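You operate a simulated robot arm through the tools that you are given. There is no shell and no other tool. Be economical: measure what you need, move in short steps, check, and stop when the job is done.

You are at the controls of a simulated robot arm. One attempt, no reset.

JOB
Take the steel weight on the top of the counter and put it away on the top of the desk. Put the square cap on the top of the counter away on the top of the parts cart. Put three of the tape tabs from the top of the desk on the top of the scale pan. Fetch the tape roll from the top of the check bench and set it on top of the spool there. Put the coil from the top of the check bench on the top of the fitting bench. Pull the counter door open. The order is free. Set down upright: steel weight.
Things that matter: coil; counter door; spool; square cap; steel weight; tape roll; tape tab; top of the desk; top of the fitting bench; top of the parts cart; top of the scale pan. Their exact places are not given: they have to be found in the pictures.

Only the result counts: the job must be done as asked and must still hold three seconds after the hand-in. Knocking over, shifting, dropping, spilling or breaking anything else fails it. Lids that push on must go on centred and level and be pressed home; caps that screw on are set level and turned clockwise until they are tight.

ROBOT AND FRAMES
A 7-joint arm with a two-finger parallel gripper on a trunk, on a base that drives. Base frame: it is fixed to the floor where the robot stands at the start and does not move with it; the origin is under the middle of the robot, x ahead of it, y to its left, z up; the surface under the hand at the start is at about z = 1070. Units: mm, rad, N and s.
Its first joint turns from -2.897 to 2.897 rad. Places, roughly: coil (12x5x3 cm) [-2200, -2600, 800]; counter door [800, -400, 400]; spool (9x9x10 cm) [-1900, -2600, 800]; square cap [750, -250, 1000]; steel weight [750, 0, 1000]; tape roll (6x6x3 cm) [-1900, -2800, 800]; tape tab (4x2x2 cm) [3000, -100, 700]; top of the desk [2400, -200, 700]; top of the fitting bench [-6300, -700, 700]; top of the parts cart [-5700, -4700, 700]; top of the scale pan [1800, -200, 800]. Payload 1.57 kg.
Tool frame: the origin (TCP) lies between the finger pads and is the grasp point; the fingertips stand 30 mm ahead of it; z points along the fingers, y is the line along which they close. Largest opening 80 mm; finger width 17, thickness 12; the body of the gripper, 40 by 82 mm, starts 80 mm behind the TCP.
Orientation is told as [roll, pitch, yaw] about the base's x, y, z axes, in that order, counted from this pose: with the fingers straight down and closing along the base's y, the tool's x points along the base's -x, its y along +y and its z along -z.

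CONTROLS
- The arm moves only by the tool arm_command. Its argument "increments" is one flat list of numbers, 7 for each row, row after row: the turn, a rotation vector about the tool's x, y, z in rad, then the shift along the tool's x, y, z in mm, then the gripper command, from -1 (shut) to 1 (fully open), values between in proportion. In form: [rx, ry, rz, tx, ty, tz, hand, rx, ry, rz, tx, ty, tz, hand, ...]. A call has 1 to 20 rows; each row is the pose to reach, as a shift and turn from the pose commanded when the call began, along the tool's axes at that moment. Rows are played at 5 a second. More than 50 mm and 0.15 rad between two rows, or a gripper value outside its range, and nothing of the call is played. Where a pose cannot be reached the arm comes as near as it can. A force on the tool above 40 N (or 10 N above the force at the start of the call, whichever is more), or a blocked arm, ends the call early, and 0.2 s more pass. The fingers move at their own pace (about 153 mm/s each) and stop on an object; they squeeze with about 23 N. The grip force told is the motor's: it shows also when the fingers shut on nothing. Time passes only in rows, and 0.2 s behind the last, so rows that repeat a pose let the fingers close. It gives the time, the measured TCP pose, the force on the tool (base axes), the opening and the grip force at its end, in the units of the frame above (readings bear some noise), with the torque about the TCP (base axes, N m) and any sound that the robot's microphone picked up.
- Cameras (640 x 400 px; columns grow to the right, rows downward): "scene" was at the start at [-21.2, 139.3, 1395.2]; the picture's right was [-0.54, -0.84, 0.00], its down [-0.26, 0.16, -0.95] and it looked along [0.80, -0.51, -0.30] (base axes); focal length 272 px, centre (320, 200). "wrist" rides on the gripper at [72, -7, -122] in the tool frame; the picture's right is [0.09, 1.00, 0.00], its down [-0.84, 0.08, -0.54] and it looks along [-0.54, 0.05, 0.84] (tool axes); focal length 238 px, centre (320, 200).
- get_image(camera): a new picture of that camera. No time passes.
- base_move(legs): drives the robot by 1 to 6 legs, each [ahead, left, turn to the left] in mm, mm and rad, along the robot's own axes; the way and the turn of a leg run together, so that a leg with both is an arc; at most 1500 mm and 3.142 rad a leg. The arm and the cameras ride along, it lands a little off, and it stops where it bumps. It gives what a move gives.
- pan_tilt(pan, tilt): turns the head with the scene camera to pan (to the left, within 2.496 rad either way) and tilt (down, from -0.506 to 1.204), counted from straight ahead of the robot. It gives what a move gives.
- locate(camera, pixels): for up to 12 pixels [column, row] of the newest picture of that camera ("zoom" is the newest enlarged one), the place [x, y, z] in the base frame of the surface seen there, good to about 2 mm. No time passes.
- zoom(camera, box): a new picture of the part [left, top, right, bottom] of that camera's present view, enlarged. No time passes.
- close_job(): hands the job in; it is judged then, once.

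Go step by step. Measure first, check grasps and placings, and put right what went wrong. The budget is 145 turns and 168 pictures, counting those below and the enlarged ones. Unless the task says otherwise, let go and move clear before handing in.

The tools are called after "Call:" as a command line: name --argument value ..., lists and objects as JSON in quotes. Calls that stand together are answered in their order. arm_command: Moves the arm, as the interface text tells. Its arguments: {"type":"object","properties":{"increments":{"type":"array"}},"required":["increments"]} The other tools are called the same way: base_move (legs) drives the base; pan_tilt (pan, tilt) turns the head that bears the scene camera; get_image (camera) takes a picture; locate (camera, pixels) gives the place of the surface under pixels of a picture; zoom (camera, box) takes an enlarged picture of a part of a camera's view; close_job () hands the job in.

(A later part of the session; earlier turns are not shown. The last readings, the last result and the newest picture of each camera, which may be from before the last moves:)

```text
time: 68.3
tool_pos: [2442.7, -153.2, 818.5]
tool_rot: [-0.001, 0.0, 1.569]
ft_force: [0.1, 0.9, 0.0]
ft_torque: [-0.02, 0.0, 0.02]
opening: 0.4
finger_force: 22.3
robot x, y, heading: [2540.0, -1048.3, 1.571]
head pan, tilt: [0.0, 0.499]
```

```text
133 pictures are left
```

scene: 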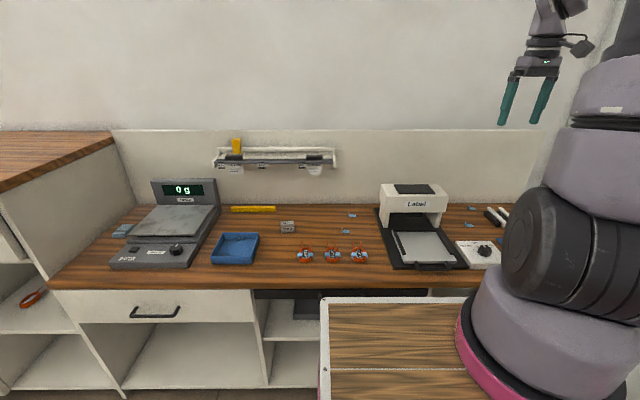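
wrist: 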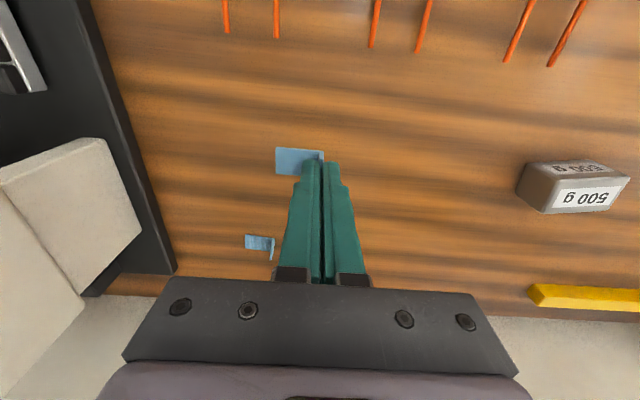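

Tab A hangs in the fingers (visible at (298,160)). I'll raise it and slide the base left so the tool comes over the scale.

Call:
arm_command --increments '[0, 0, 0, 0, 0, -10, -1, 0, 0, 0, 0, 0, -30, -1, 0, 0, 0, 0, 0, -55, -1, 0, 0, 0, 0, 0, -85, -1, 0, 0, 0, 0, 0, -115, -1, 0, 0, 0, 0, 0, -145, -1, 0, 0, 0, 0, 0, -175, -1, 0, 0, 0, 0, 0, -200, -1, 0, 0, 0, 0, 0, -220, -1, 0, 0, 0, 0, 0, -230, -1]'

Call:
get_image --camera "wrist"

Call:
base_move --legs '[[0, 640, 0]]'

Call:
get_image --camera "wrist"

Call:
get_image --camera "scene"

```text
time: 70.5
tool_pos: [2443.4, -152.9, 1049.7]
tool_rot: [0.001, 0.001, 1.571]
ft_force: [-0.1, -0.1, 0.1]
ft_torque: [0.01, 0.0, 0.0]
opening: 0.7
finger_force: 22.9
robot x, y, heading: [2538.9, -1046.8, 1.568]
head pan, tilt: [0.0, 0.499]
```

```text
132 pictures are left
```

wrist: 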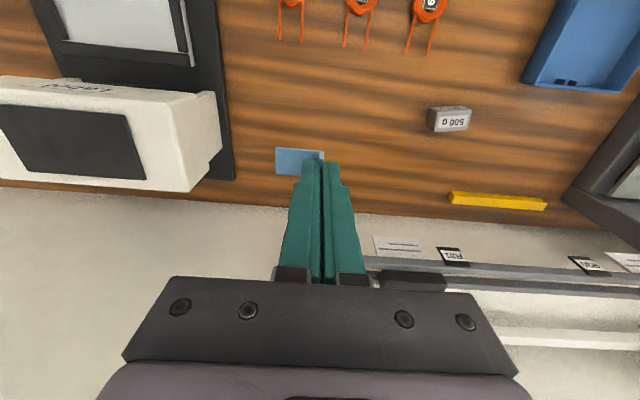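

```text
time: 74.1
tool_pos: [1793.5, -152.9, 1050.1]
tool_rot: [0.001, -0.001, 1.575]
ft_force: [-1.0, 0.6, 0.5]
ft_torque: [-0.02, -0.04, -0.02]
opening: 0.6
finger_force: 22.9
robot x, y, heading: [1896.5, -1045.8, 1.567]
head pan, tilt: [0.0, 0.499]
```

```text
131 pictures are left
```

wrist: 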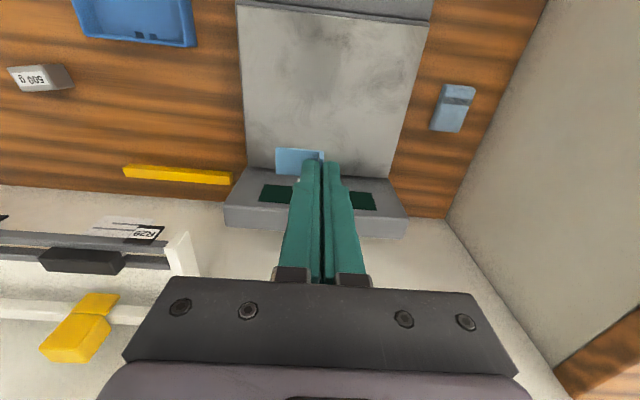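

```text
130 pictures are left
```

scene: 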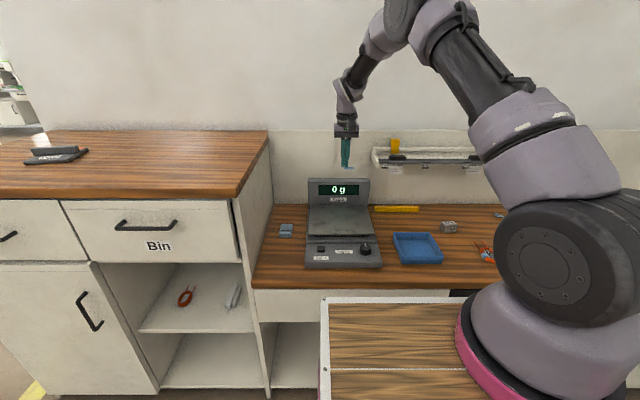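

Held and over the scale. Measuring the pan's corners in the wrist picture.

Call:
locate --camera "wrist" --pixels '[[243, 10], [425, 27], [390, 172], [252, 160], [330, 50], [380, 90], [280, 60], [330, 120], [455, 95], [300, 200], [370, 200]]'

```text
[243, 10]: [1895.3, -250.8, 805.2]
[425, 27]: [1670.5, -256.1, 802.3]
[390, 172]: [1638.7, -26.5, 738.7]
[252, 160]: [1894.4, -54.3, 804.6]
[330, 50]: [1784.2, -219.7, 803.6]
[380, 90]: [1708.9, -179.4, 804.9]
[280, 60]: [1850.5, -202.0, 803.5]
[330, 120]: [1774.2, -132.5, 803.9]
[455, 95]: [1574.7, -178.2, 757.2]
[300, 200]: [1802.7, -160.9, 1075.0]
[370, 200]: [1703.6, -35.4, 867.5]
```

Pan: x 1670–1895, y −256…−50, z≈804. Placing tab A at [1705,−180], lowering to just above the pan.

Call:
arm_command --increments '[0, 0, 0, 5, 20, 15, -1, 0, 0, 0, 14, 44, 45, -1, 0, 0, 0, 22, 68, 75, -1, 0, 0, 0, 27, 88, 105, -1, 0, 0, 0, 27, 88, 135, -1, 0, 0, 0, 27, 88, 165, -1, 0, 0, 0, 27, 88, 190, -1, 0, 0, 0, 27, 88, 203, -1, 0, 0, 0, 27, 88, 203, -1]'

Call:
get_image --camera "wrist"

```text
time: 76.1
tool_pos: [1704.0, -180.9, 847.3]
tool_rot: [-0.001, -0.002, 1.574]
ft_force: [0.7, 0.4, 0.3]
ft_torque: [-0.01, 0.01, -0.02]
opening: 0.4
finger_force: 22.7
robot x, y, heading: [1897.6, -1044.4, 1.572]
head pan, tilt: [0.0, 0.499]
```

```text
129 pictures are left
```

wrist: 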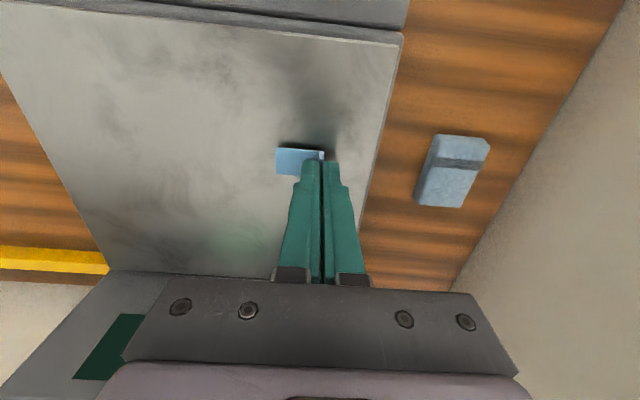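

Plate is just above the pan. Lowering 5 mm, opening a little, then rising.

Call:
arm_command --increments '[0, 0, 0, 0, 0, 3, -1, 0, 0, 0, 0, 0, 5.5, -1, 0, 0, 0, 0, 0, 5.5, -1, 0, 0, 0, 0, 0, 5.5, -0.5, 0, 0, 0, 0, 0, 5.5, -0.5, 0, 0, 0, 0, 0, -5, -0.5, 0, 0, 0, 0, 0, -35, -0.2, 0, 0, 0, 0, 0, -80, 0, 0, 0, 0, 0, 0, -125, 0, 0, 0, 0, 0, 0, -170, 0, 0, 0, 0, 0, 0, -200, 0]'

Call:
get_image --camera "wrist"

Call:
zoom --camera "scene" --box '[260, 160, 420, 280]'

```text
time: 78.5
tool_pos: [1704.9, -179.6, 1046.7]
tool_rot: [0.0, -0.001, 1.576]
ft_force: [0.3, 0.4, -0.8]
ft_torque: [-0.01, -0.02, -0.01]
opening: 40.0
finger_force: 0.0
robot x, y, heading: [1899.6, -1043.6, 1.566]
head pan, tilt: [0.0, 0.499]
```

```text
128 pictures are left
```

wrist: 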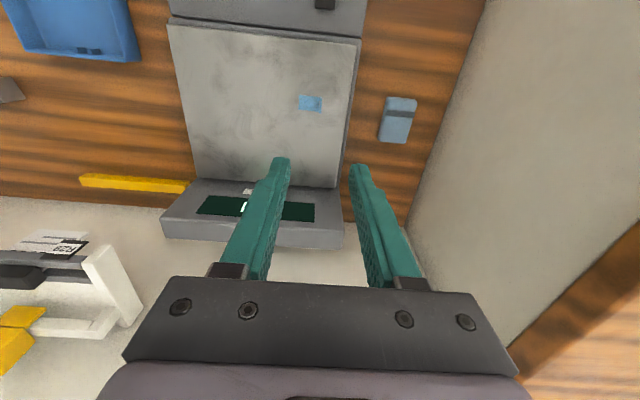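

```text
3.33 times, centred on (340, 220) of scene
```

zoom: 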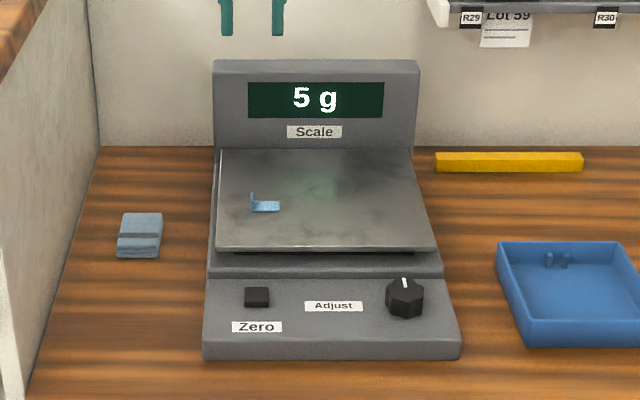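

Tab A rests on the pan (5 g). I'll move the base right 350 mm so both tab B and the pan are within reach.

Call:
base_move --legs '[[0, -350, 0]]'

Call:
arm_command --increments '[0, 0, 0, -10, -40, 10, 0, 0, 0, 0, -25, -80, 20, 0, 0, 0, 0, -35, -120, 30, 0, 0, 0, 0, -45, -160, 40, 0, 0, 0, 0, -60, -200, 50, 0, 0, 0, 0, -70, -240, 60, 0, 0, 0, 0, -80, -280, 70, 0, 0, 0, 0, -90, -320, 80, 0, 0, 0, 0, -100, -360, 90, 0, 0, 0, 0, -110, -400, 100, 0, 0, 0, 0, -120, -427, 120, 0, 0, 0, 0, -120, -427, 120, 0]'

Call:
get_image --camera "wrist"

Call:
zoom --camera "wrist" --box '[260, 80, 380, 160]'

```text
time: 80.8
tool_pos: [2048.2, -178.9, 1047.2]
tool_rot: [0.0, 0.002, 1.576]
ft_force: [-0.7, 0.1, -0.6]
ft_torque: [0.02, 0.0, 0.02]
opening: 39.9
finger_force: 0.1
robot x, y, heading: [2242.2, -1044.6, 1.576]
head pan, tilt: [0.0, 0.499]
```

```text
time: 83.4
tool_pos: [2472.4, -54.1, 925.4]
tool_rot: [0.0, 0.0, 1.576]
ft_force: [0.1, -0.8, -0.1]
ft_torque: [0.0, 0.02, 0.0]
opening: 39.9
finger_force: 0.0
robot x, y, heading: [2241.8, -1047.2, 1.575]
head pan, tilt: [0.0, 0.499]
```

```text
126 pictures are left
```

wrist: 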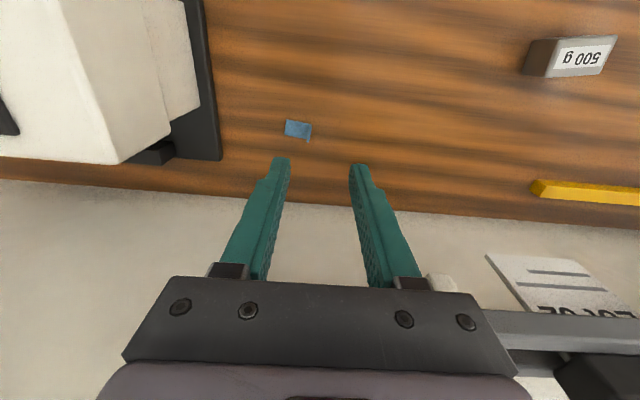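

```text
5.00 times, centred on (320, 120) of wrist
```

zoom: 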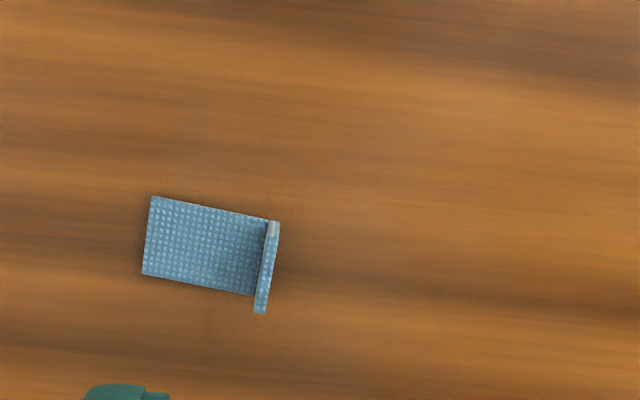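

Tab B is in view at (298,130). Measuring its flange.

Call:
locate --camera "zoom" --pixels '[[275, 226], [261, 309], [268, 270], [265, 290], [150, 240], [205, 247]]'

```text
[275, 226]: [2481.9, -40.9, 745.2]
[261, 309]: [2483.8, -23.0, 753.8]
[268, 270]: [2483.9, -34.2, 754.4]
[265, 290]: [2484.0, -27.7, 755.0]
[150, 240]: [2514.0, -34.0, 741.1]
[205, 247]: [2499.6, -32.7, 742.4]
```

Flange B at [2483,−33]. Descending to a check height.

Call:
arm_command --increments '[0, 0, 0, -10, -5, 35, 0, 0, 0, 0, -21, -10.6, 70, 0, 0, 0, 0, -21, -10.6, 105, 0, 0, 0, 0, -21, -10.6, 130, 0, 0, 0, 0, -21, -10.6, 130, 0]'

Call:
get_image --camera "wrist"

```text
time: 84.6
tool_pos: [2482.6, -34.6, 795.1]
tool_rot: [0.0, 0.0, 1.577]
ft_force: [0.2, 0.5, 0.5]
ft_torque: [-0.02, 0.0, -0.05]
opening: 39.9
finger_force: 0.0
robot x, y, heading: [2239.1, -1045.4, 1.573]
head pan, tilt: [0.0, 0.499]
```

```text
124 pictures are left
```

wrist: 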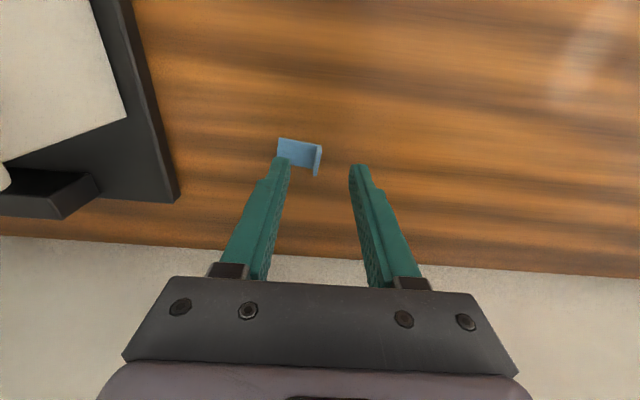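

Same picture as for A; going down 19 mm, closing, then lifting.

Call:
arm_command --increments '[0, 0, 0, 0, 0, 10, 0, 0, 0, 0, 0, 0, 19, 0, 0, 0, 0, 0, 0, 19, -1, 0, 0, 0, 0, 0, 19, -1, 0, 0, 0, 0, 0, 19, -1, 0, 0, 0, 0, 0, 15, -1, 0, 0, 0, 0, 0, 8, -1, 0, 0, 0, 0, 0, -5, -1, 0, 0, 0, 0, 0, -25, -1, 0, 0, 0, 0, 0, -55, -1, 0, 0, 0, 0, 0, -90, -1, 0, 0, 0, 0, 0, -125, -1, 0, 0, 0, 0, 0, -160, -1, 0, 0, 0, 0, 0, -195, -1, 0, 0, 0, 0, 0, -225, -1, 0, 0, 0, 0, 0, -250, -1]'

Call:
get_image --camera "wrist"

```text
time: 88.0
tool_pos: [2483.4, -37.8, 1048.2]
tool_rot: [-0.001, 0.003, 1.577]
ft_force: [-0.4, -0.7, 0.6]
ft_torque: [0.0, 0.02, -0.02]
opening: 0.4
finger_force: 23.2
robot x, y, heading: [2244.4, -1040.6, 1.573]
head pan, tilt: [0.0, 0.499]
```

```text
123 pictures are left
```

wrist: 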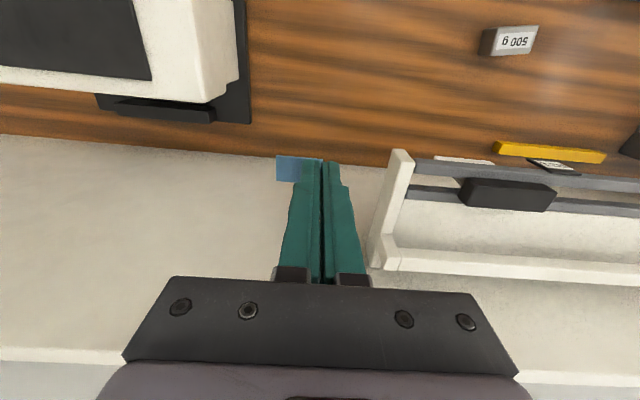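

Tab B is held. I'll pull back from the wall, then drive left so the tool is over the pan.

Call:
arm_command --increments '[0, 0, 0, 15, 0, 0, -1, 0, 0, 0, 45, 0, 0, -1, 0, 0, 0, 80, 0, 0, -1, 0, 0, 0, 115, 0, 0, -1, 0, 0, 0, 142, 0, 0, -1]'

Call:
base_move --legs '[[0, 715, 0]]'

Call:
get_image --camera "wrist"

```text
time: 89.2
tool_pos: [2487.7, -177.2, 1047.8]
tool_rot: [0.0, 0.0, 1.577]
ft_force: [-1.1, 0.0, -0.7]
ft_torque: [0.0, -0.05, -0.02]
opening: 0.3
finger_force: 21.9
robot x, y, heading: [2240.9, -1044.5, 1.576]
head pan, tilt: [0.0, 0.499]
```

```text
time: 93.1
tool_pos: [1770.6, -179.9, 1048.6]
tool_rot: [0.0, 0.001, 1.573]
ft_force: [-0.3, 0.2, 0.4]
ft_torque: [-0.05, 0.0, 0.04]
opening: 0.5
finger_force: 23.1
robot x, y, heading: [1522.7, -1046.4, 1.568]
head pan, tilt: [0.0, 0.499]
```

```text
122 pictures are left
```

wrist: 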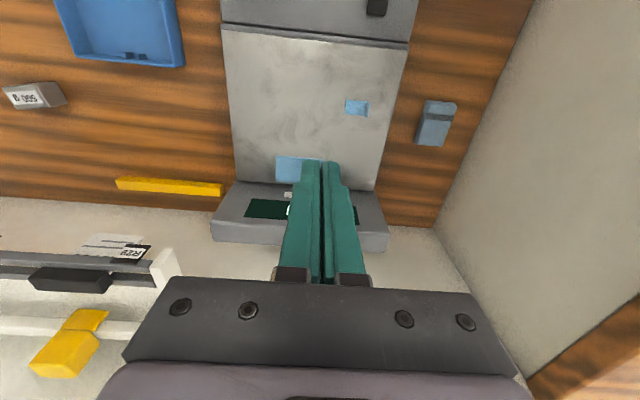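

Positioned at [1770,−180], clear of tab A. Lowering, releasing and rising.

Call:
arm_command --increments '[0, 0, 0, 0, 0, 15, -1, 0, 0, 0, 0, 0, 45, -1, 0, 0, 0, 0, 0, 80, -1, 0, 0, 0, 0, 0, 115, -1, 0, 0, 0, 0, 0, 150, -1, 0, 0, 0, 0, 0, 180, -1, 0, 0, 0, 0, 0, 200, -1, 0, 0, 0, 0, 0, 206, -1, 0, 0, 0, 0, 0, 206, -1, 0, 0, 0, 0, 0, 206, -0.5, 0, 0, 0, 0, 0, 206, -0.5, 0, 0, 0, 0, 0, 195, -0.5, 0, 0, 0, 0, 0, 160, -0.2, 0, 0, 0, 0, 0, 115, 0, 0, 0, 0, 0, 0, 70, 0, 0, 0, 0, 0, 0, 25, 0, 0, 0, 0, 0, 0, 0, 0]'

Call:
get_image --camera "wrist"

Call:
pan_tilt --pan -0.5 --tilt 0.5

Call:
get_image --camera "scene"

```text
time: 96.7
tool_pos: [1772.2, -181.2, 1049.8]
tool_rot: [-0.001, 0.001, 1.574]
ft_force: [-0.3, 0.3, 0.6]
ft_torque: [0.0, 0.02, -0.04]
opening: 40.0
finger_force: 0.1
robot x, y, heading: [1520.2, -1047.4, 1.569]
head pan, tilt: [0.0, 0.499]
```

```text
121 pictures are left
```

wrist: 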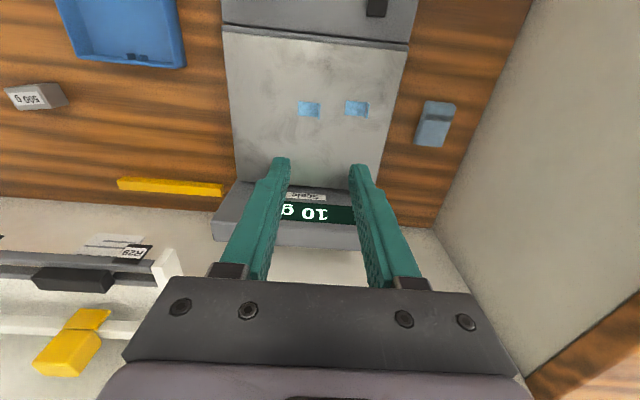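

```text
time: 97.6
tool_pos: [1773.4, -181.3, 1048.9]
tool_rot: [0.0, 0.0, 1.572]
ft_force: [-0.5, -0.2, 0.5]
ft_torque: [0.01, 0.0, 0.02]
opening: 39.7
finger_force: 0.0
robot x, y, heading: [1519.1, -1043.2, 1.572]
head pan, tilt: [-0.499, 0.499]
```

```text
120 pictures are left
```

scene: 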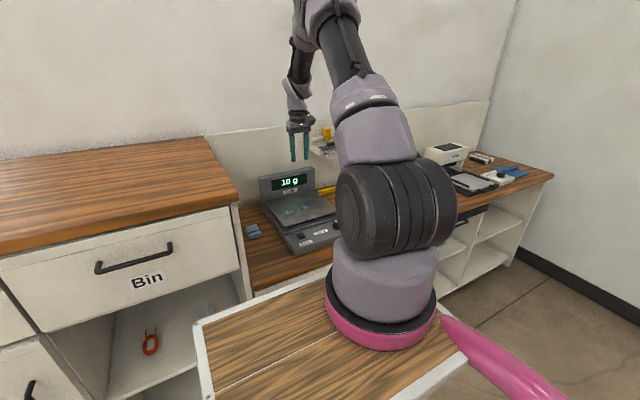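

Scale shows 10 g. Now driving right for the third tab near x≈3000.

Call:
base_move --legs '[[0, -1190, 0]]'

Call:
get_image --camera "wrist"

```text
time: 103.7
tool_pos: [2949.9, -157.6, 1049.9]
tool_rot: [0.001, -0.001, 1.602]
ft_force: [0.1, 0.2, 0.0]
ft_torque: [-0.02, 0.0, 0.0]
opening: 40.1
finger_force: 0.1
robot x, y, heading: [2730.1, -1031.6, 1.6]
head pan, tilt: [-0.499, 0.499]
```

```text
119 pictures are left
```

wrist: 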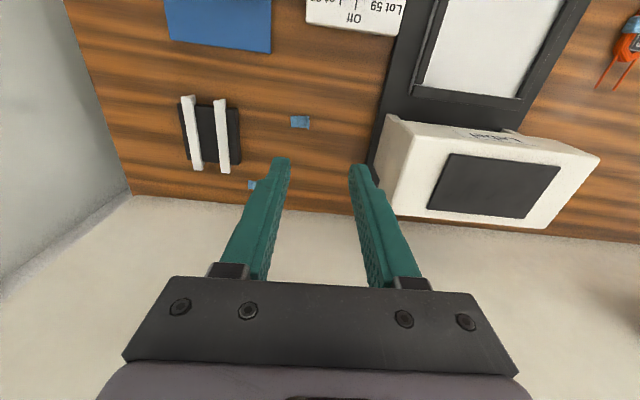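

Tab D is at (300,122). Measuring it.

Call:
zoom --camera "wrist" --box '[260, 90, 350, 150]'

Call:
locate --camera "wrist" --pixels '[[300, 122], [293, 122], [308, 122], [309, 127], [237, 150], [240, 110], [385, 120], [372, 170]]'

```text
6.67 times, centred on (305, 120) of wrist
```

zoom: 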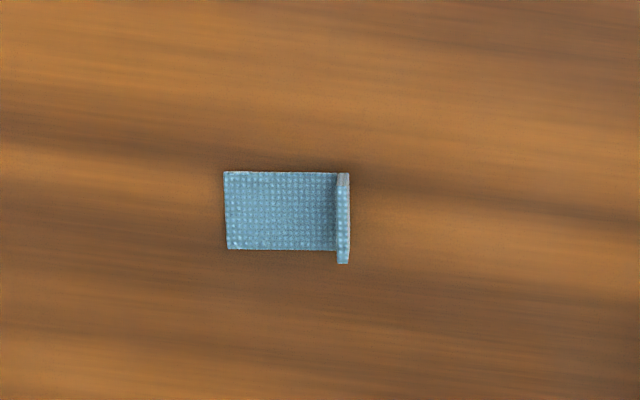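

```text
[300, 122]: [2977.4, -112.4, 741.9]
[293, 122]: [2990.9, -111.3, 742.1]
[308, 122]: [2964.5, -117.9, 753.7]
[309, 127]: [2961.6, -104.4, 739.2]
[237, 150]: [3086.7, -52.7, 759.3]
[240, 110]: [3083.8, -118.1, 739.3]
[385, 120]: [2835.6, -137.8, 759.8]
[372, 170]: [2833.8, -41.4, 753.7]
```

Call:
locate --camera "zoom" --pixels '[[344, 185], [343, 220], [343, 250], [230, 210], [336, 240]]'

Call:
arm_command --increments '[0, 0, 0, -15, -4, 40, 0, 0, 0, 0, -30, -8, 80, 0, 0, 0, 0, -44, -12, 125, 0, 0, 0, 0, -44, -12, 165, 0, 0, 0, 0, -44, -12, 205, 0, 0, 0, 0, -44, -12, 240, 0, 0, 0, 0, -44, -12, 255, 0, 0, 0, 0, -44, -12, 255, 0]'

Call:
get_image --camera "wrist"

```text
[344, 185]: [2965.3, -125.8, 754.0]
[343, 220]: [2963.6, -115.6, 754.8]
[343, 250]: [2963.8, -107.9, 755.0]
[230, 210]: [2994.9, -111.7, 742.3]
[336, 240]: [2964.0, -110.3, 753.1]
```

```text
time: 105.5
tool_pos: [2960.8, -111.4, 796.5]
tool_rot: [0.001, -0.001, 1.603]
ft_force: [0.6, 0.7, -0.1]
ft_torque: [-0.03, 0.0, 0.0]
opening: 39.8
finger_force: 0.0
robot x, y, heading: [2722.6, -1029.6, 1.596]
head pan, tilt: [-0.499, 0.499]
```

```text
117 pictures are left
```

wrist: 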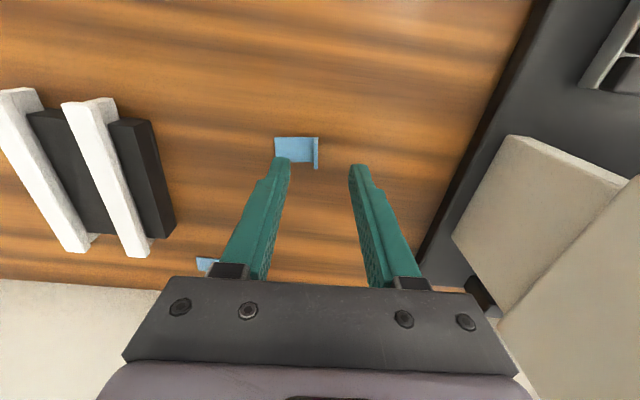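

Aligned (flange at (316,152)). Going down 20 mm, closing, lifting and pulling back a little.

Call:
arm_command --increments '[0, 0, 0, 3, 0, 10, 0, 0, 0, 0, 3, 0, 20, 0, 0, 0, 0, 3, 0, 20, -1, 0, 0, 0, 3, 0, 20, -1, 0, 0, 0, 3, 0, 20, -1, 0, 0, 0, 3, 0, 15, -1, 0, 0, 0, 3, 0, 8, -1, 0, 0, 0, 3, 0, -5, -1, 0, 0, 0, 3, 0, -25, -1, 0, 0, 0, 3, 0, -55, -1, 0, 0, 0, 3, 0, -90, -1, 0, 0, 0, 10, 0, -125, -1, 0, 0, 0, 25, 0, -160, -1, 0, 0, 0, 40, 0, -195, -1, 0, 0, 0, 55, 0, -225, -1, 0, 0, 0, 65, 0, -250, -1]'

Call:
get_image --camera "wrist"

Call:
base_move --legs '[[-40, 1000, -0.03], [0, 80, 0]]'

Call:
get_image --camera "wrist"

```text
time: 108.9
tool_pos: [2963.6, -175.7, 1044.6]
tool_rot: [-0.001, 0.0, 1.603]
ft_force: [0.1, 0.6, -0.4]
ft_torque: [-0.03, -0.01, 0.01]
opening: 0.5
finger_force: 22.5
robot x, y, heading: [2727.7, -1031.9, 1.599]
head pan, tilt: [-0.499, 0.499]
```

```text
116 pictures are left
```

wrist: 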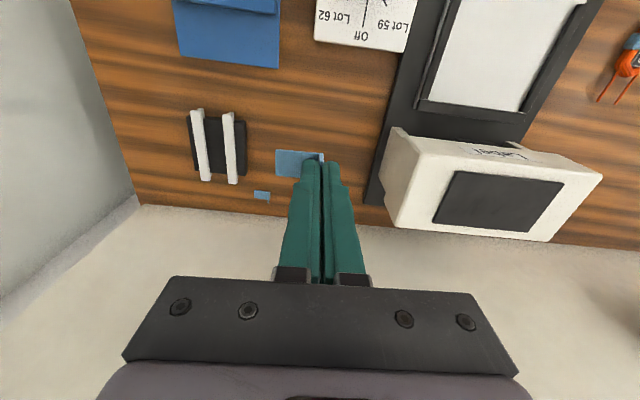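

```text
time: 114.7
tool_pos: [1911.6, -242.2, 1043.8]
tool_rot: [-0.001, 0.0, 1.592]
ft_force: [-0.4, 0.4, 0.2]
ft_torque: [0.02, -0.01, 0.01]
opening: 0.6
finger_force: 22.5
robot x, y, heading: [1665.1, -1092.9, 1.59]
head pan, tilt: [-0.499, 0.499]
```

```text
115 pictures are left
```

wrist: 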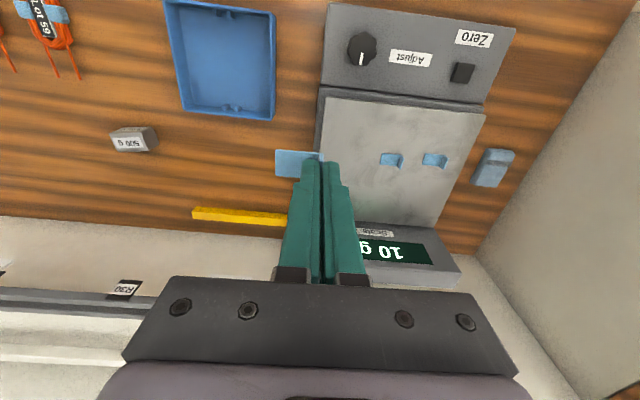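

Held. Moving to [1840,−180] over the pan, lowering, releasing and rising.

Call:
arm_command --increments '[0, 0, 0, -12, 14, 5, -1, 0, 0, 0, -30, 35, 20, -1, 0, 0, 0, -48, 55, 45, -1, 0, 0, 0, -63.5, 70.7, 75, -1, 0, 0, 0, -63.5, 70.7, 110, -1, 0, 0, 0, -63.5, 70.7, 145, -1, 0, 0, 0, -63.5, 70.7, 175, -1, 0, 0, 0, -63.5, 70.7, 195, -1, 0, 0, 0, -63.5, 70.7, 201.5, -1, 0, 0, 0, -63.5, 70.7, 201.5, -1, 0, 0, 0, -63.5, 70.7, 201.5, -0.5, 0, 0, 0, -63.5, 70.7, 201.5, -0.5, 0, 0, 0, -63.5, 70.7, 190, -0.5, 0, 0, 0, -63.5, 70.7, 155, -0.2, 0, 0, 0, -63.5, 70.7, 110, 0, 0, 0, 0, -40, 70.7, 65, 0, 0, 0, 0, -20, 70.7, 20, 0, 0, 0, 0, 0, 70.7, -20, 0, 0, 0, 0, 0, 70.7, -60, 0]'

Call:
get_image --camera "wrist"

Call:
zoom --camera "scene" --box '[200, 140, 400, 280]'

```text
refused: row 16 steps farther than a row can; nothing moved
```

```text
114 pictures are left
```

wrist: 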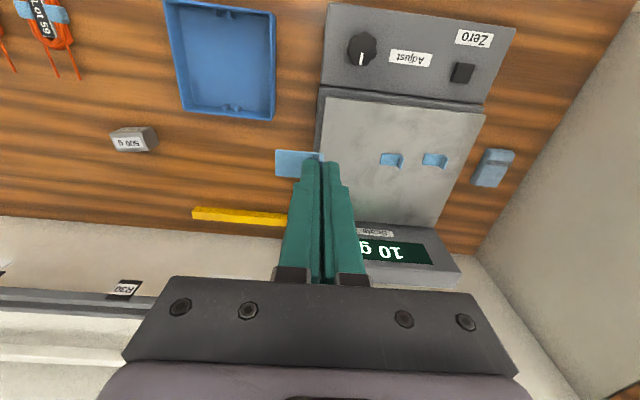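

```text
2.86 times, centred on (300, 210) of scene
```

zoom: 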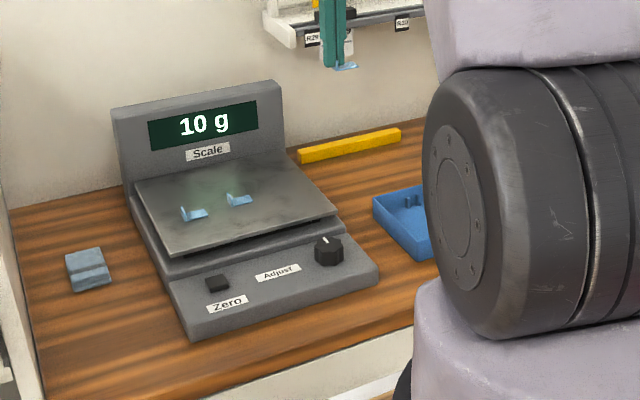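

One step was too long and nothing moved; reissuing with a shorter retreat.

Call:
arm_command --increments '[0, 0, 0, -12, 14, 5, -1, 0, 0, 0, -30, 35, 20, -1, 0, 0, 0, -48, 55, 45, -1, 0, 0, 0, -63.5, 70.7, 75, -1, 0, 0, 0, -63.5, 70.7, 110, -1, 0, 0, 0, -63.5, 70.7, 145, -1, 0, 0, 0, -63.5, 70.7, 175, -1, 0, 0, 0, -63.5, 70.7, 195, -1, 0, 0, 0, -63.5, 70.7, 201.5, -1, 0, 0, 0, -63.5, 70.7, 201.5, -1, 0, 0, 0, -63.5, 70.7, 201.5, -0.5, 0, 0, 0, -63.5, 70.7, 201.5, -0.5, 0, 0, 0, -63.5, 70.7, 190, -0.5, 0, 0, 0, -63.5, 70.7, 155, -0.2, 0, 0, 0, -63.5, 70.7, 110, 0, 0, 0, 0, -45, 70.7, 70, 0, 0, 0, 0, -25, 70.7, 30, 0, 0, 0, 0, -5, 70.7, -10, 0, 0, 0, 0, 0, 70.7, -55, 0]'

Call:
get_image --camera "wrist"

Call:
zoom --camera "scene" --box '[200, 140, 400, 280]'

```text
time: 118.7
tool_pos: [1841.7, -243.3, 1098.5]
tool_rot: [0.0, 0.003, 1.593]
ft_force: [0.2, 0.6, 0.1]
ft_torque: [-0.04, -0.03, 0.01]
opening: 39.9
finger_force: 0.1
robot x, y, heading: [1662.5, -1095.4, 1.59]
head pan, tilt: [-0.499, 0.499]
```

```text
112 pictures are left
```

wrist: 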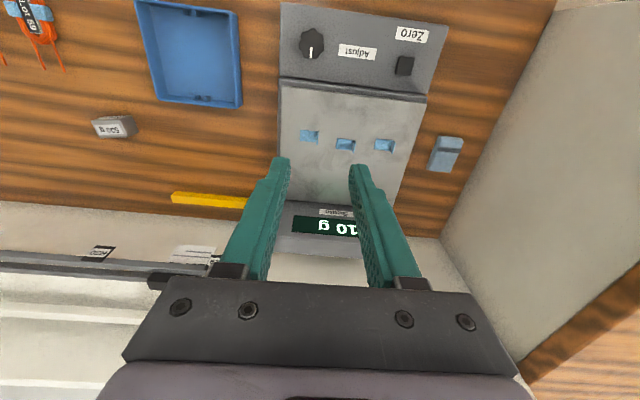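

```text
2.86 times, centred on (300, 210) of scene
```

zoom: 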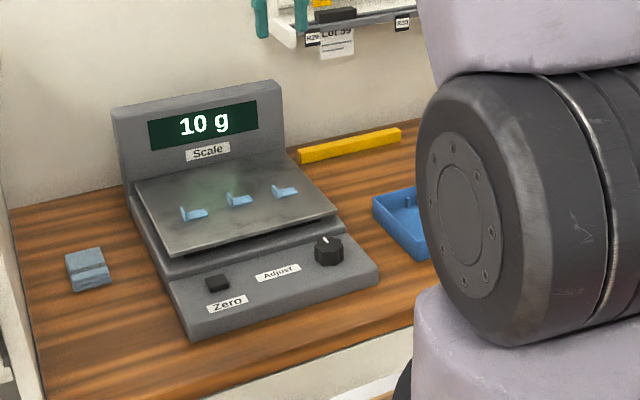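

Three tabs lie on the pan. Next is the counter door: I'll raise and pull the arm back, drive in front of the door and measure the handle.

Call:
arm_command --increments '[0, 0, 0, 25, 0, -35, 0, 0, 0, 0, 50, 0, -70, 0, 0, 0, 0, 75, 0, -105, 0, 0, 0, 0, 100, 0, -140, 0, 0, 0, 0, 120, 0, -170, 0]'

Call:
base_move --legs '[[-220, 0, -0.019], [0, 730, 0]]'

Call:
pan_tilt --pan 0.1 --tilt 0.6

Call:
get_image --camera "scene"

```text
time: 119.9
tool_pos: [1843.5, -364.5, 1267.4]
tool_rot: [0.0, 0.001, 1.592]
ft_force: [0.6, 0.2, -0.6]
ft_torque: [-0.03, 0.0, -0.01]
opening: 40.0
finger_force: 0.0
robot x, y, heading: [1663.3, -1089.4, 1.588]
head pan, tilt: [-0.499, 0.499]
```

```text
time: 125.3
tool_pos: [1113.3, -577.0, 1269.0]
tool_rot: [0.001, 0.0, 1.547]
ft_force: [0.9, 0.0, 0.2]
ft_torque: [-0.03, 0.01, 0.02]
opening: 39.9
finger_force: 0.2
robot x, y, heading: [905.4, -1295.4, 1.544]
head pan, tilt: [-0.499, 0.499]
```

```text
time: 126.3
tool_pos: [1112.3, -577.7, 1268.6]
tool_rot: [0.0, 0.0, 1.547]
ft_force: [0.3, -0.5, 0.1]
ft_torque: [0.0, -0.05, 0.0]
opening: 40.5
finger_force: 0.3
robot x, y, heading: [899.4, -1299.0, 1.541]
head pan, tilt: [0.099, 0.6]
```

```text
110 pictures are left
```

scene: 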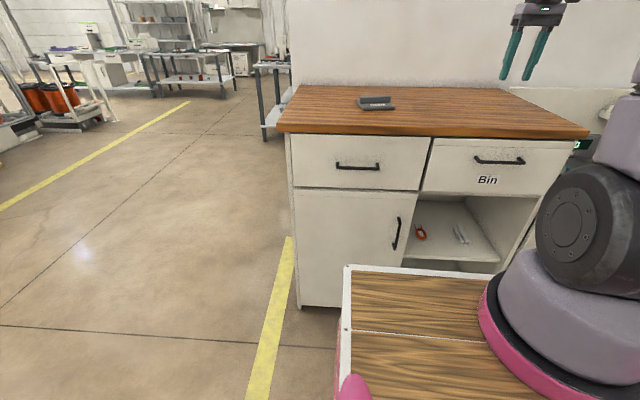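

Call:
locate --camera "scene" --pixels '[[399, 220], [395, 247], [397, 235], [394, 222], [390, 250], [415, 200], [296, 190], [298, 305], [350, 240], [403, 225], [414, 195], [420, 232]]'

Call:
zoom --camera "scene" --box '[340, 170, 460, 270]'

```text
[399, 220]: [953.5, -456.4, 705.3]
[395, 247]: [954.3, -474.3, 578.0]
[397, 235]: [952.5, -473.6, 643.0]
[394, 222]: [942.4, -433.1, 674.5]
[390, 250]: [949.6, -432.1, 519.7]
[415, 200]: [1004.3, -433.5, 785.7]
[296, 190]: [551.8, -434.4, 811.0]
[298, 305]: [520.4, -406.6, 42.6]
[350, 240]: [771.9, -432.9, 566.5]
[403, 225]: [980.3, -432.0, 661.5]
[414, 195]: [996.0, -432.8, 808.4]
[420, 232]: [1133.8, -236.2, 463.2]
```

```text
4.00 times, centred on (400, 220) of scene
```

zoom: 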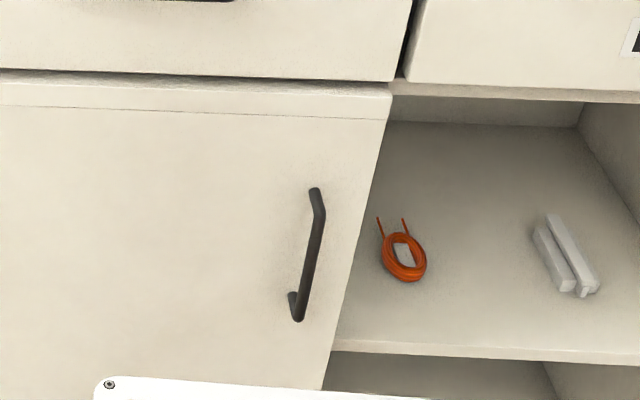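

Handle bar: x≈953, y≈−470, z 555–700, door face y=−433, hinge side at x≈545. I'll tilt the fingers forward and bring them to a point 80 mm short of the bar.

Call:
arm_command --increments '[0, -0.06, 0, -2.7, 10.7, 37.5, 0.5, 0, -0.12, 0, -5.5, 21.3, 75, 0.5, 0, -0.18, 0, -8.2, 32, 112.6, 0.5, 0, -0.24, 0, -10.9, 42.7, 150, 0.5, 0, -0.3, 0, -13.7, 53.3, 187.7, 0.5, 0, -0.36, 0, -16.4, 64, 225, 0.5, 0, -0.42, 0, -19, 74.7, 262.7, 0.5, 0, -0.48, 0, -22, 85.3, 300, 0.5, 0, -0.54, 0, -24.6, 96, 337.8, 0.5, 0, -0.6, 0, -27.3, 106.7, 375, 0.5, 0, -0.66, 0, -30, 117.3, 413, 0.5, 0, -0.72, 0, -32.8, 128, 450, 0.5, 0, -0.78, 0, -35.5, 138.7, 488, 0.5, 0, -0.84, 0, -38.3, 149.3, 525, 0.5, 0, -0.9, 0, -41, 160, 563, 0.5, 0, -0.9, 0, -41, 160, 563, 0.5]'

Call:
get_image --camera "wrist"

Call:
get_image --camera "scene"

```text
time: 129.7
tool_pos: [954.8, -529.6, 706.3]
tool_rot: [-0.001, -0.902, 1.547]
ft_force: [-0.7, -0.9, 0.5]
ft_torque: [-0.05, 0.0, -0.01]
opening: 60.0
finger_force: 0.1
robot x, y, heading: [904.0, -1299.0, 1.542]
head pan, tilt: [0.099, 0.6]
```

```text
108 pictures are left
```

wrist: 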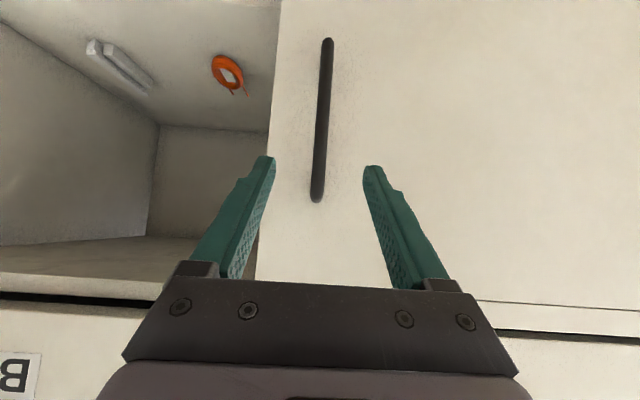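

```text
107 pictures are left
```

scene: 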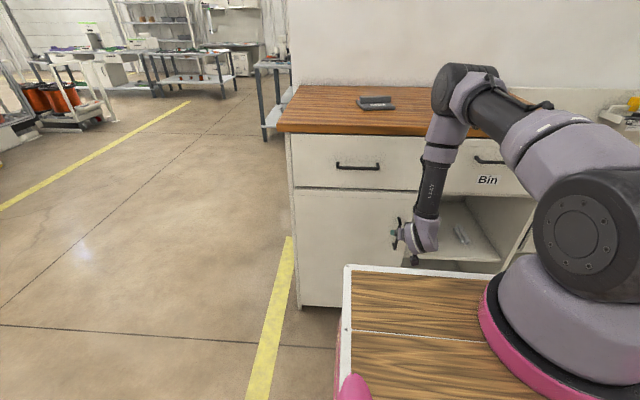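

The bar sits between the fingers at (322,120). Measuring it for the approach.

Call:
locate --camera "wrist" --pixels '[[326, 60], [322, 120], [318, 180], [318, 198], [350, 120]]'

```text
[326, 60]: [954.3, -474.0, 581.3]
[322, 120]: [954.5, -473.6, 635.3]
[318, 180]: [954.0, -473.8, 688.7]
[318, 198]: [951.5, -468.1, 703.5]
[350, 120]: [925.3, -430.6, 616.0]
```

Advancing 75 mm along the fingers and closing on the bar.

Call:
arm_command --increments '[0, 0, 0, 0, 0, 25, 0.5, 0, 0, 0, 0, 0, 50, 0.5, 0, 0, 0, 0, 0, 75, 0.5, 0, 0, 0, 0, 0, 75, -1, 0, 0, 0, 0, 0, 75, -1, 0, 0, 0, 0, 0, 75, -1]'

Call:
get_image --camera "wrist"

```text
time: 131.1
tool_pos: [953.5, -472.3, 657.2]
tool_rot: [0.0, -0.902, 1.546]
ft_force: [-5.2, 0.5, -0.5]
ft_torque: [0.72, -0.03, 0.03]
opening: 11.9
finger_force: 28.8
robot x, y, heading: [902.1, -1297.0, 1.547]
head pan, tilt: [0.099, 0.6]
```

```text
106 pictures are left
```

wrist: 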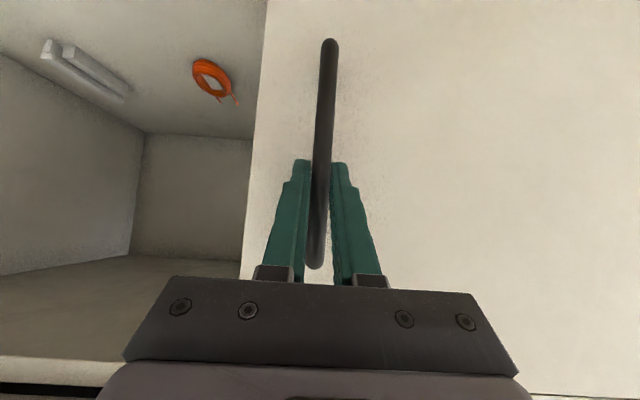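

Gripped (12 mm). Pulling along the door's arc, turning the hand with it.

Call:
arm_command --increments '[0.0392, 0, 0.031, 12.6, 2.4, -16, -1, 0.0784, 0, 0.062, 25.1, 5.7, -31.8, -1, 0.1176, 0, 0.093, 37.6, 10.1, -47.5, -1, 0.1568, 0, 0.124, 49.8, 15.5, -63, -1, 0.196, 0, 0.155, 61.9, 21.8, -78.2, -1, 0.2352, 0, 0.186, 73.7, 29.2, -93.2, -1, 0.2744, 0, 0.217, 85.4, 37.4, -108, -1, 0.3136, 0, 0.248, 96.7, 46.6, -122.3, -1, 0.3528, 0, 0.279, 107.8, 56.7, -136.3, -1, 0.392, 0, 0.31, 118.5, 67.7, -149.8, -1]'

Call:
get_image --camera "wrist"

Call:
get_image --camera "scene"

```text
time: 133.3
tool_pos: [886.6, -663.2, 660.3]
tool_rot: [-0.006, -0.9, 1.044]
ft_force: [22.4, -13.3, -19.7]
ft_torque: [-0.24, 0.5, -0.07]
opening: 11.7
finger_force: 29.4
robot x, y, heading: [901.3, -1298.5, 1.546]
head pan, tilt: [0.099, 0.6]
```

```text
105 pictures are left
```

wrist: 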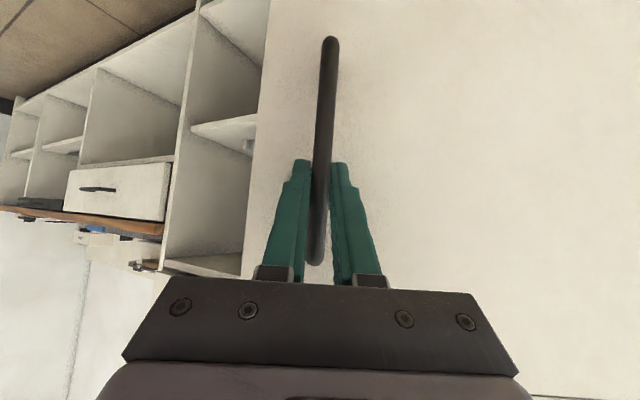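

```text
104 pictures are left
```

scene: 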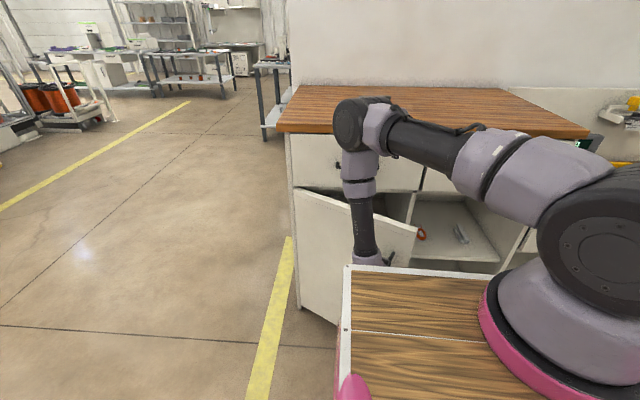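

The door is about 0.5 rad open; some side strain shows (22 N), so I'll let go, back away, rise above the door, and then push it further from inside.

Call:
arm_command --increments '[0, 0, 0, 0, 0, 0, 0.3, 0, 0, 0, 0, 0, 0, 0.5, 0, 0, 0, 0, 0, -30, 0.5, 0, 0, 0, 0, 0, -70, 0.5, 0, 0, 0, 0, 0, -110, 0.5, 0, 0.08, 0, -28, 0, -132, 0.3, 0, 0.16, 0, -56, 0, -154, 0, 0, 0.24, 0, -84, 0, -176, -0.5, 0, 0.32, 0, -112, 0, -198, -1, 0, 0.4, 0, -140, 0, -220, -1, 0, 0.48, 0, -168, 0, -242, -1, 0, 0.56, 0, -196, 0, -264, -1, 0, 0.64, 0, -220, 0, -283, -1]'

Call:
get_image --camera "scene"

Call:
get_image --camera "wrist"

```text
time: 136.1
tool_pos: [841.5, -732.7, 1009.1]
tool_rot: [0.0, -0.26, 1.048]
ft_force: [-0.2, 0.4, -0.3]
ft_torque: [-0.03, -0.01, 0.01]
opening: 0.0
finger_force: 21.4
robot x, y, heading: [901.2, -1297.9, 1.547]
head pan, tilt: [0.099, 0.6]
```

```text
103 pictures are left
```

scene: 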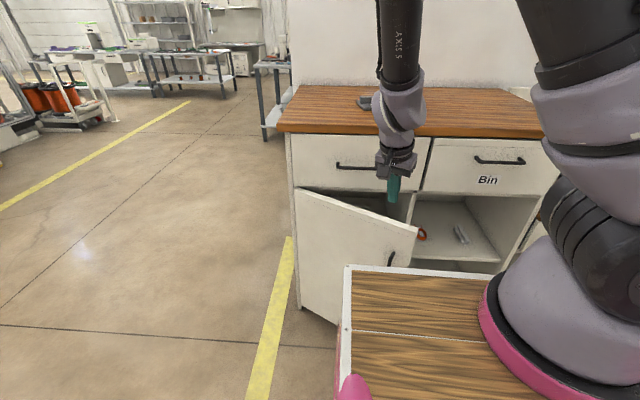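

```text
102 pictures are left
```

wrist: 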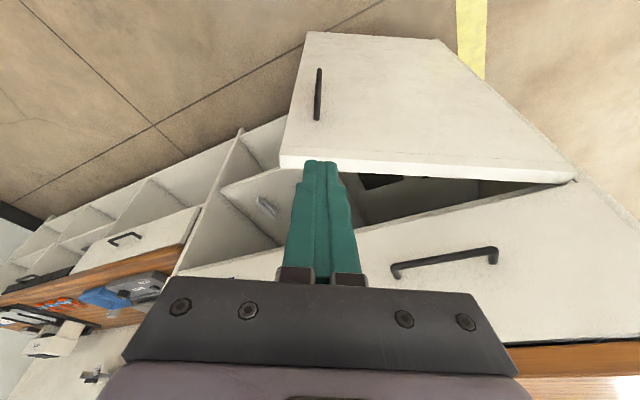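

Measuring the door's present position (top edge from (282,163) to (575,178)).

Call:
locate --camera "wrist" --pixels '[[284, 158], [284, 167], [430, 172], [430, 180], [560, 175], [390, 270], [490, 258], [318, 95]]'

```text
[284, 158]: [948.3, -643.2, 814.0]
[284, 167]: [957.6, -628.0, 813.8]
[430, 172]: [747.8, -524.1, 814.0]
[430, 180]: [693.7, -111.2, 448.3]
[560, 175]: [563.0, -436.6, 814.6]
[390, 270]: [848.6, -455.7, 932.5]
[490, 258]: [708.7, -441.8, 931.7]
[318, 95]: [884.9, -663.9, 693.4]
```

Door top z=814, free edge at about [955,−630]. Bringing the closed fingers behind the door at [928,−556] and down to z≈775.

Call:
arm_command --increments '[0, 0.043, 0, -29, 2.2, 18, -1, 0, 0.087, 0, -58, 4.5, 36, -1, 0, 0.13, 0, -87, 6.7, 54, -1, 0, 0.173, 0, -116, 8.9, 72, -1, 0, 0.217, 0, -145.5, 11.2, 90, -1, 0, 0.26, 0, -174.5, 13.4, 107.4, -1, 0, 0.26, 0, -163, 13.4, 150, -1, 0, 0.26, 0, -152, 13.4, 192, -1, 0, 0.26, 0, -141, 13.4, 234, -1, 0, 0.26, 0, -129.5, 13.4, 276, -1]'

Call:
get_image --camera "wrist"

Call:
get_image --camera "scene"

```text
time: 138.3
tool_pos: [927.9, -559.0, 770.4]
tool_rot: [-0.002, -0.001, 1.047]
ft_force: [0.0, -1.0, -0.4]
ft_torque: [0.03, -0.02, -0.02]
opening: 0.2
finger_force: 21.5
robot x, y, heading: [902.3, -1299.2, 1.545]
head pan, tilt: [0.099, 0.6]
```

```text
101 pictures are left
```

wrist: 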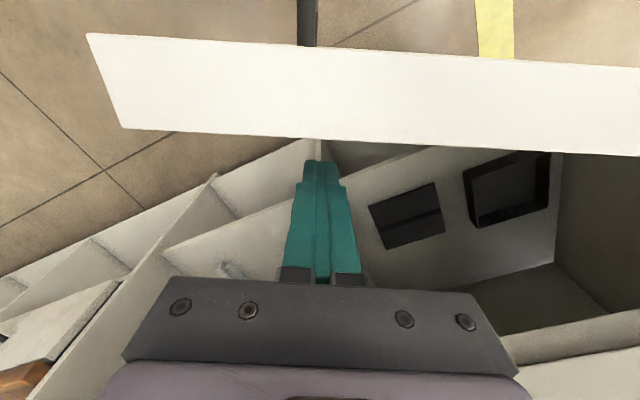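

```text
100 pictures are left
```

scene: 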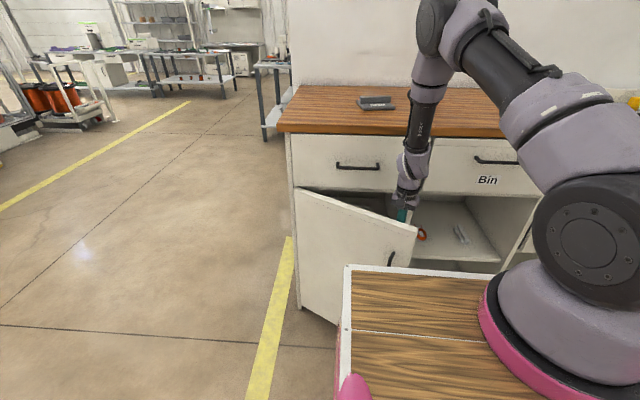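

The fingers are behind the door. The arm would get too close to the robot, so I'll push the door round by driving the base along the arc.

Call:
base_move --legs '[[-99, 47, 0], [-88, 78, 0], [-53, 83, 0]]'

Call:
get_image --camera "scene"

Call:
get_image --camera "wrist"

```text
time: 141.0
tool_pos: [710.9, -790.4, 770.4]
tool_rot: [0.001, -0.001, 1.049]
ft_force: [1.0, -0.4, -0.4]
ft_torque: [-0.01, 0.0, 0.0]
opening: 0.0
finger_force: 21.2
robot x, y, heading: [688.1, -1529.5, 1.543]
head pan, tilt: [0.099, 0.6]
```

```text
99 pictures are left
```

scene: 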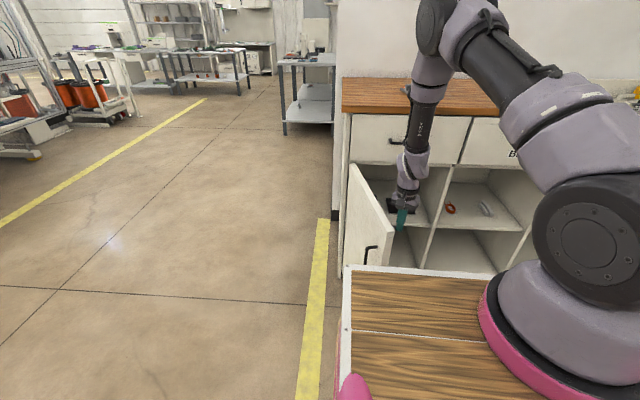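

```text
98 pictures are left
```

wrist: 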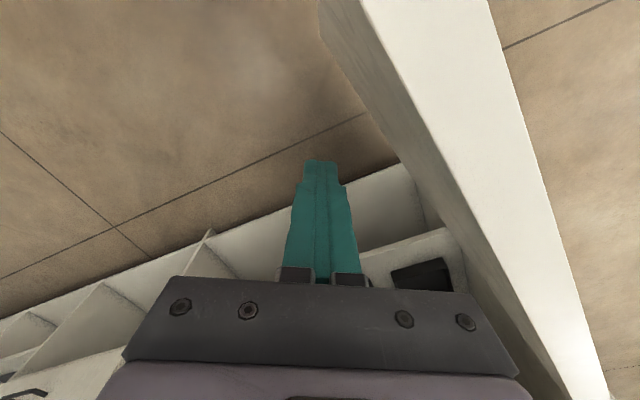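

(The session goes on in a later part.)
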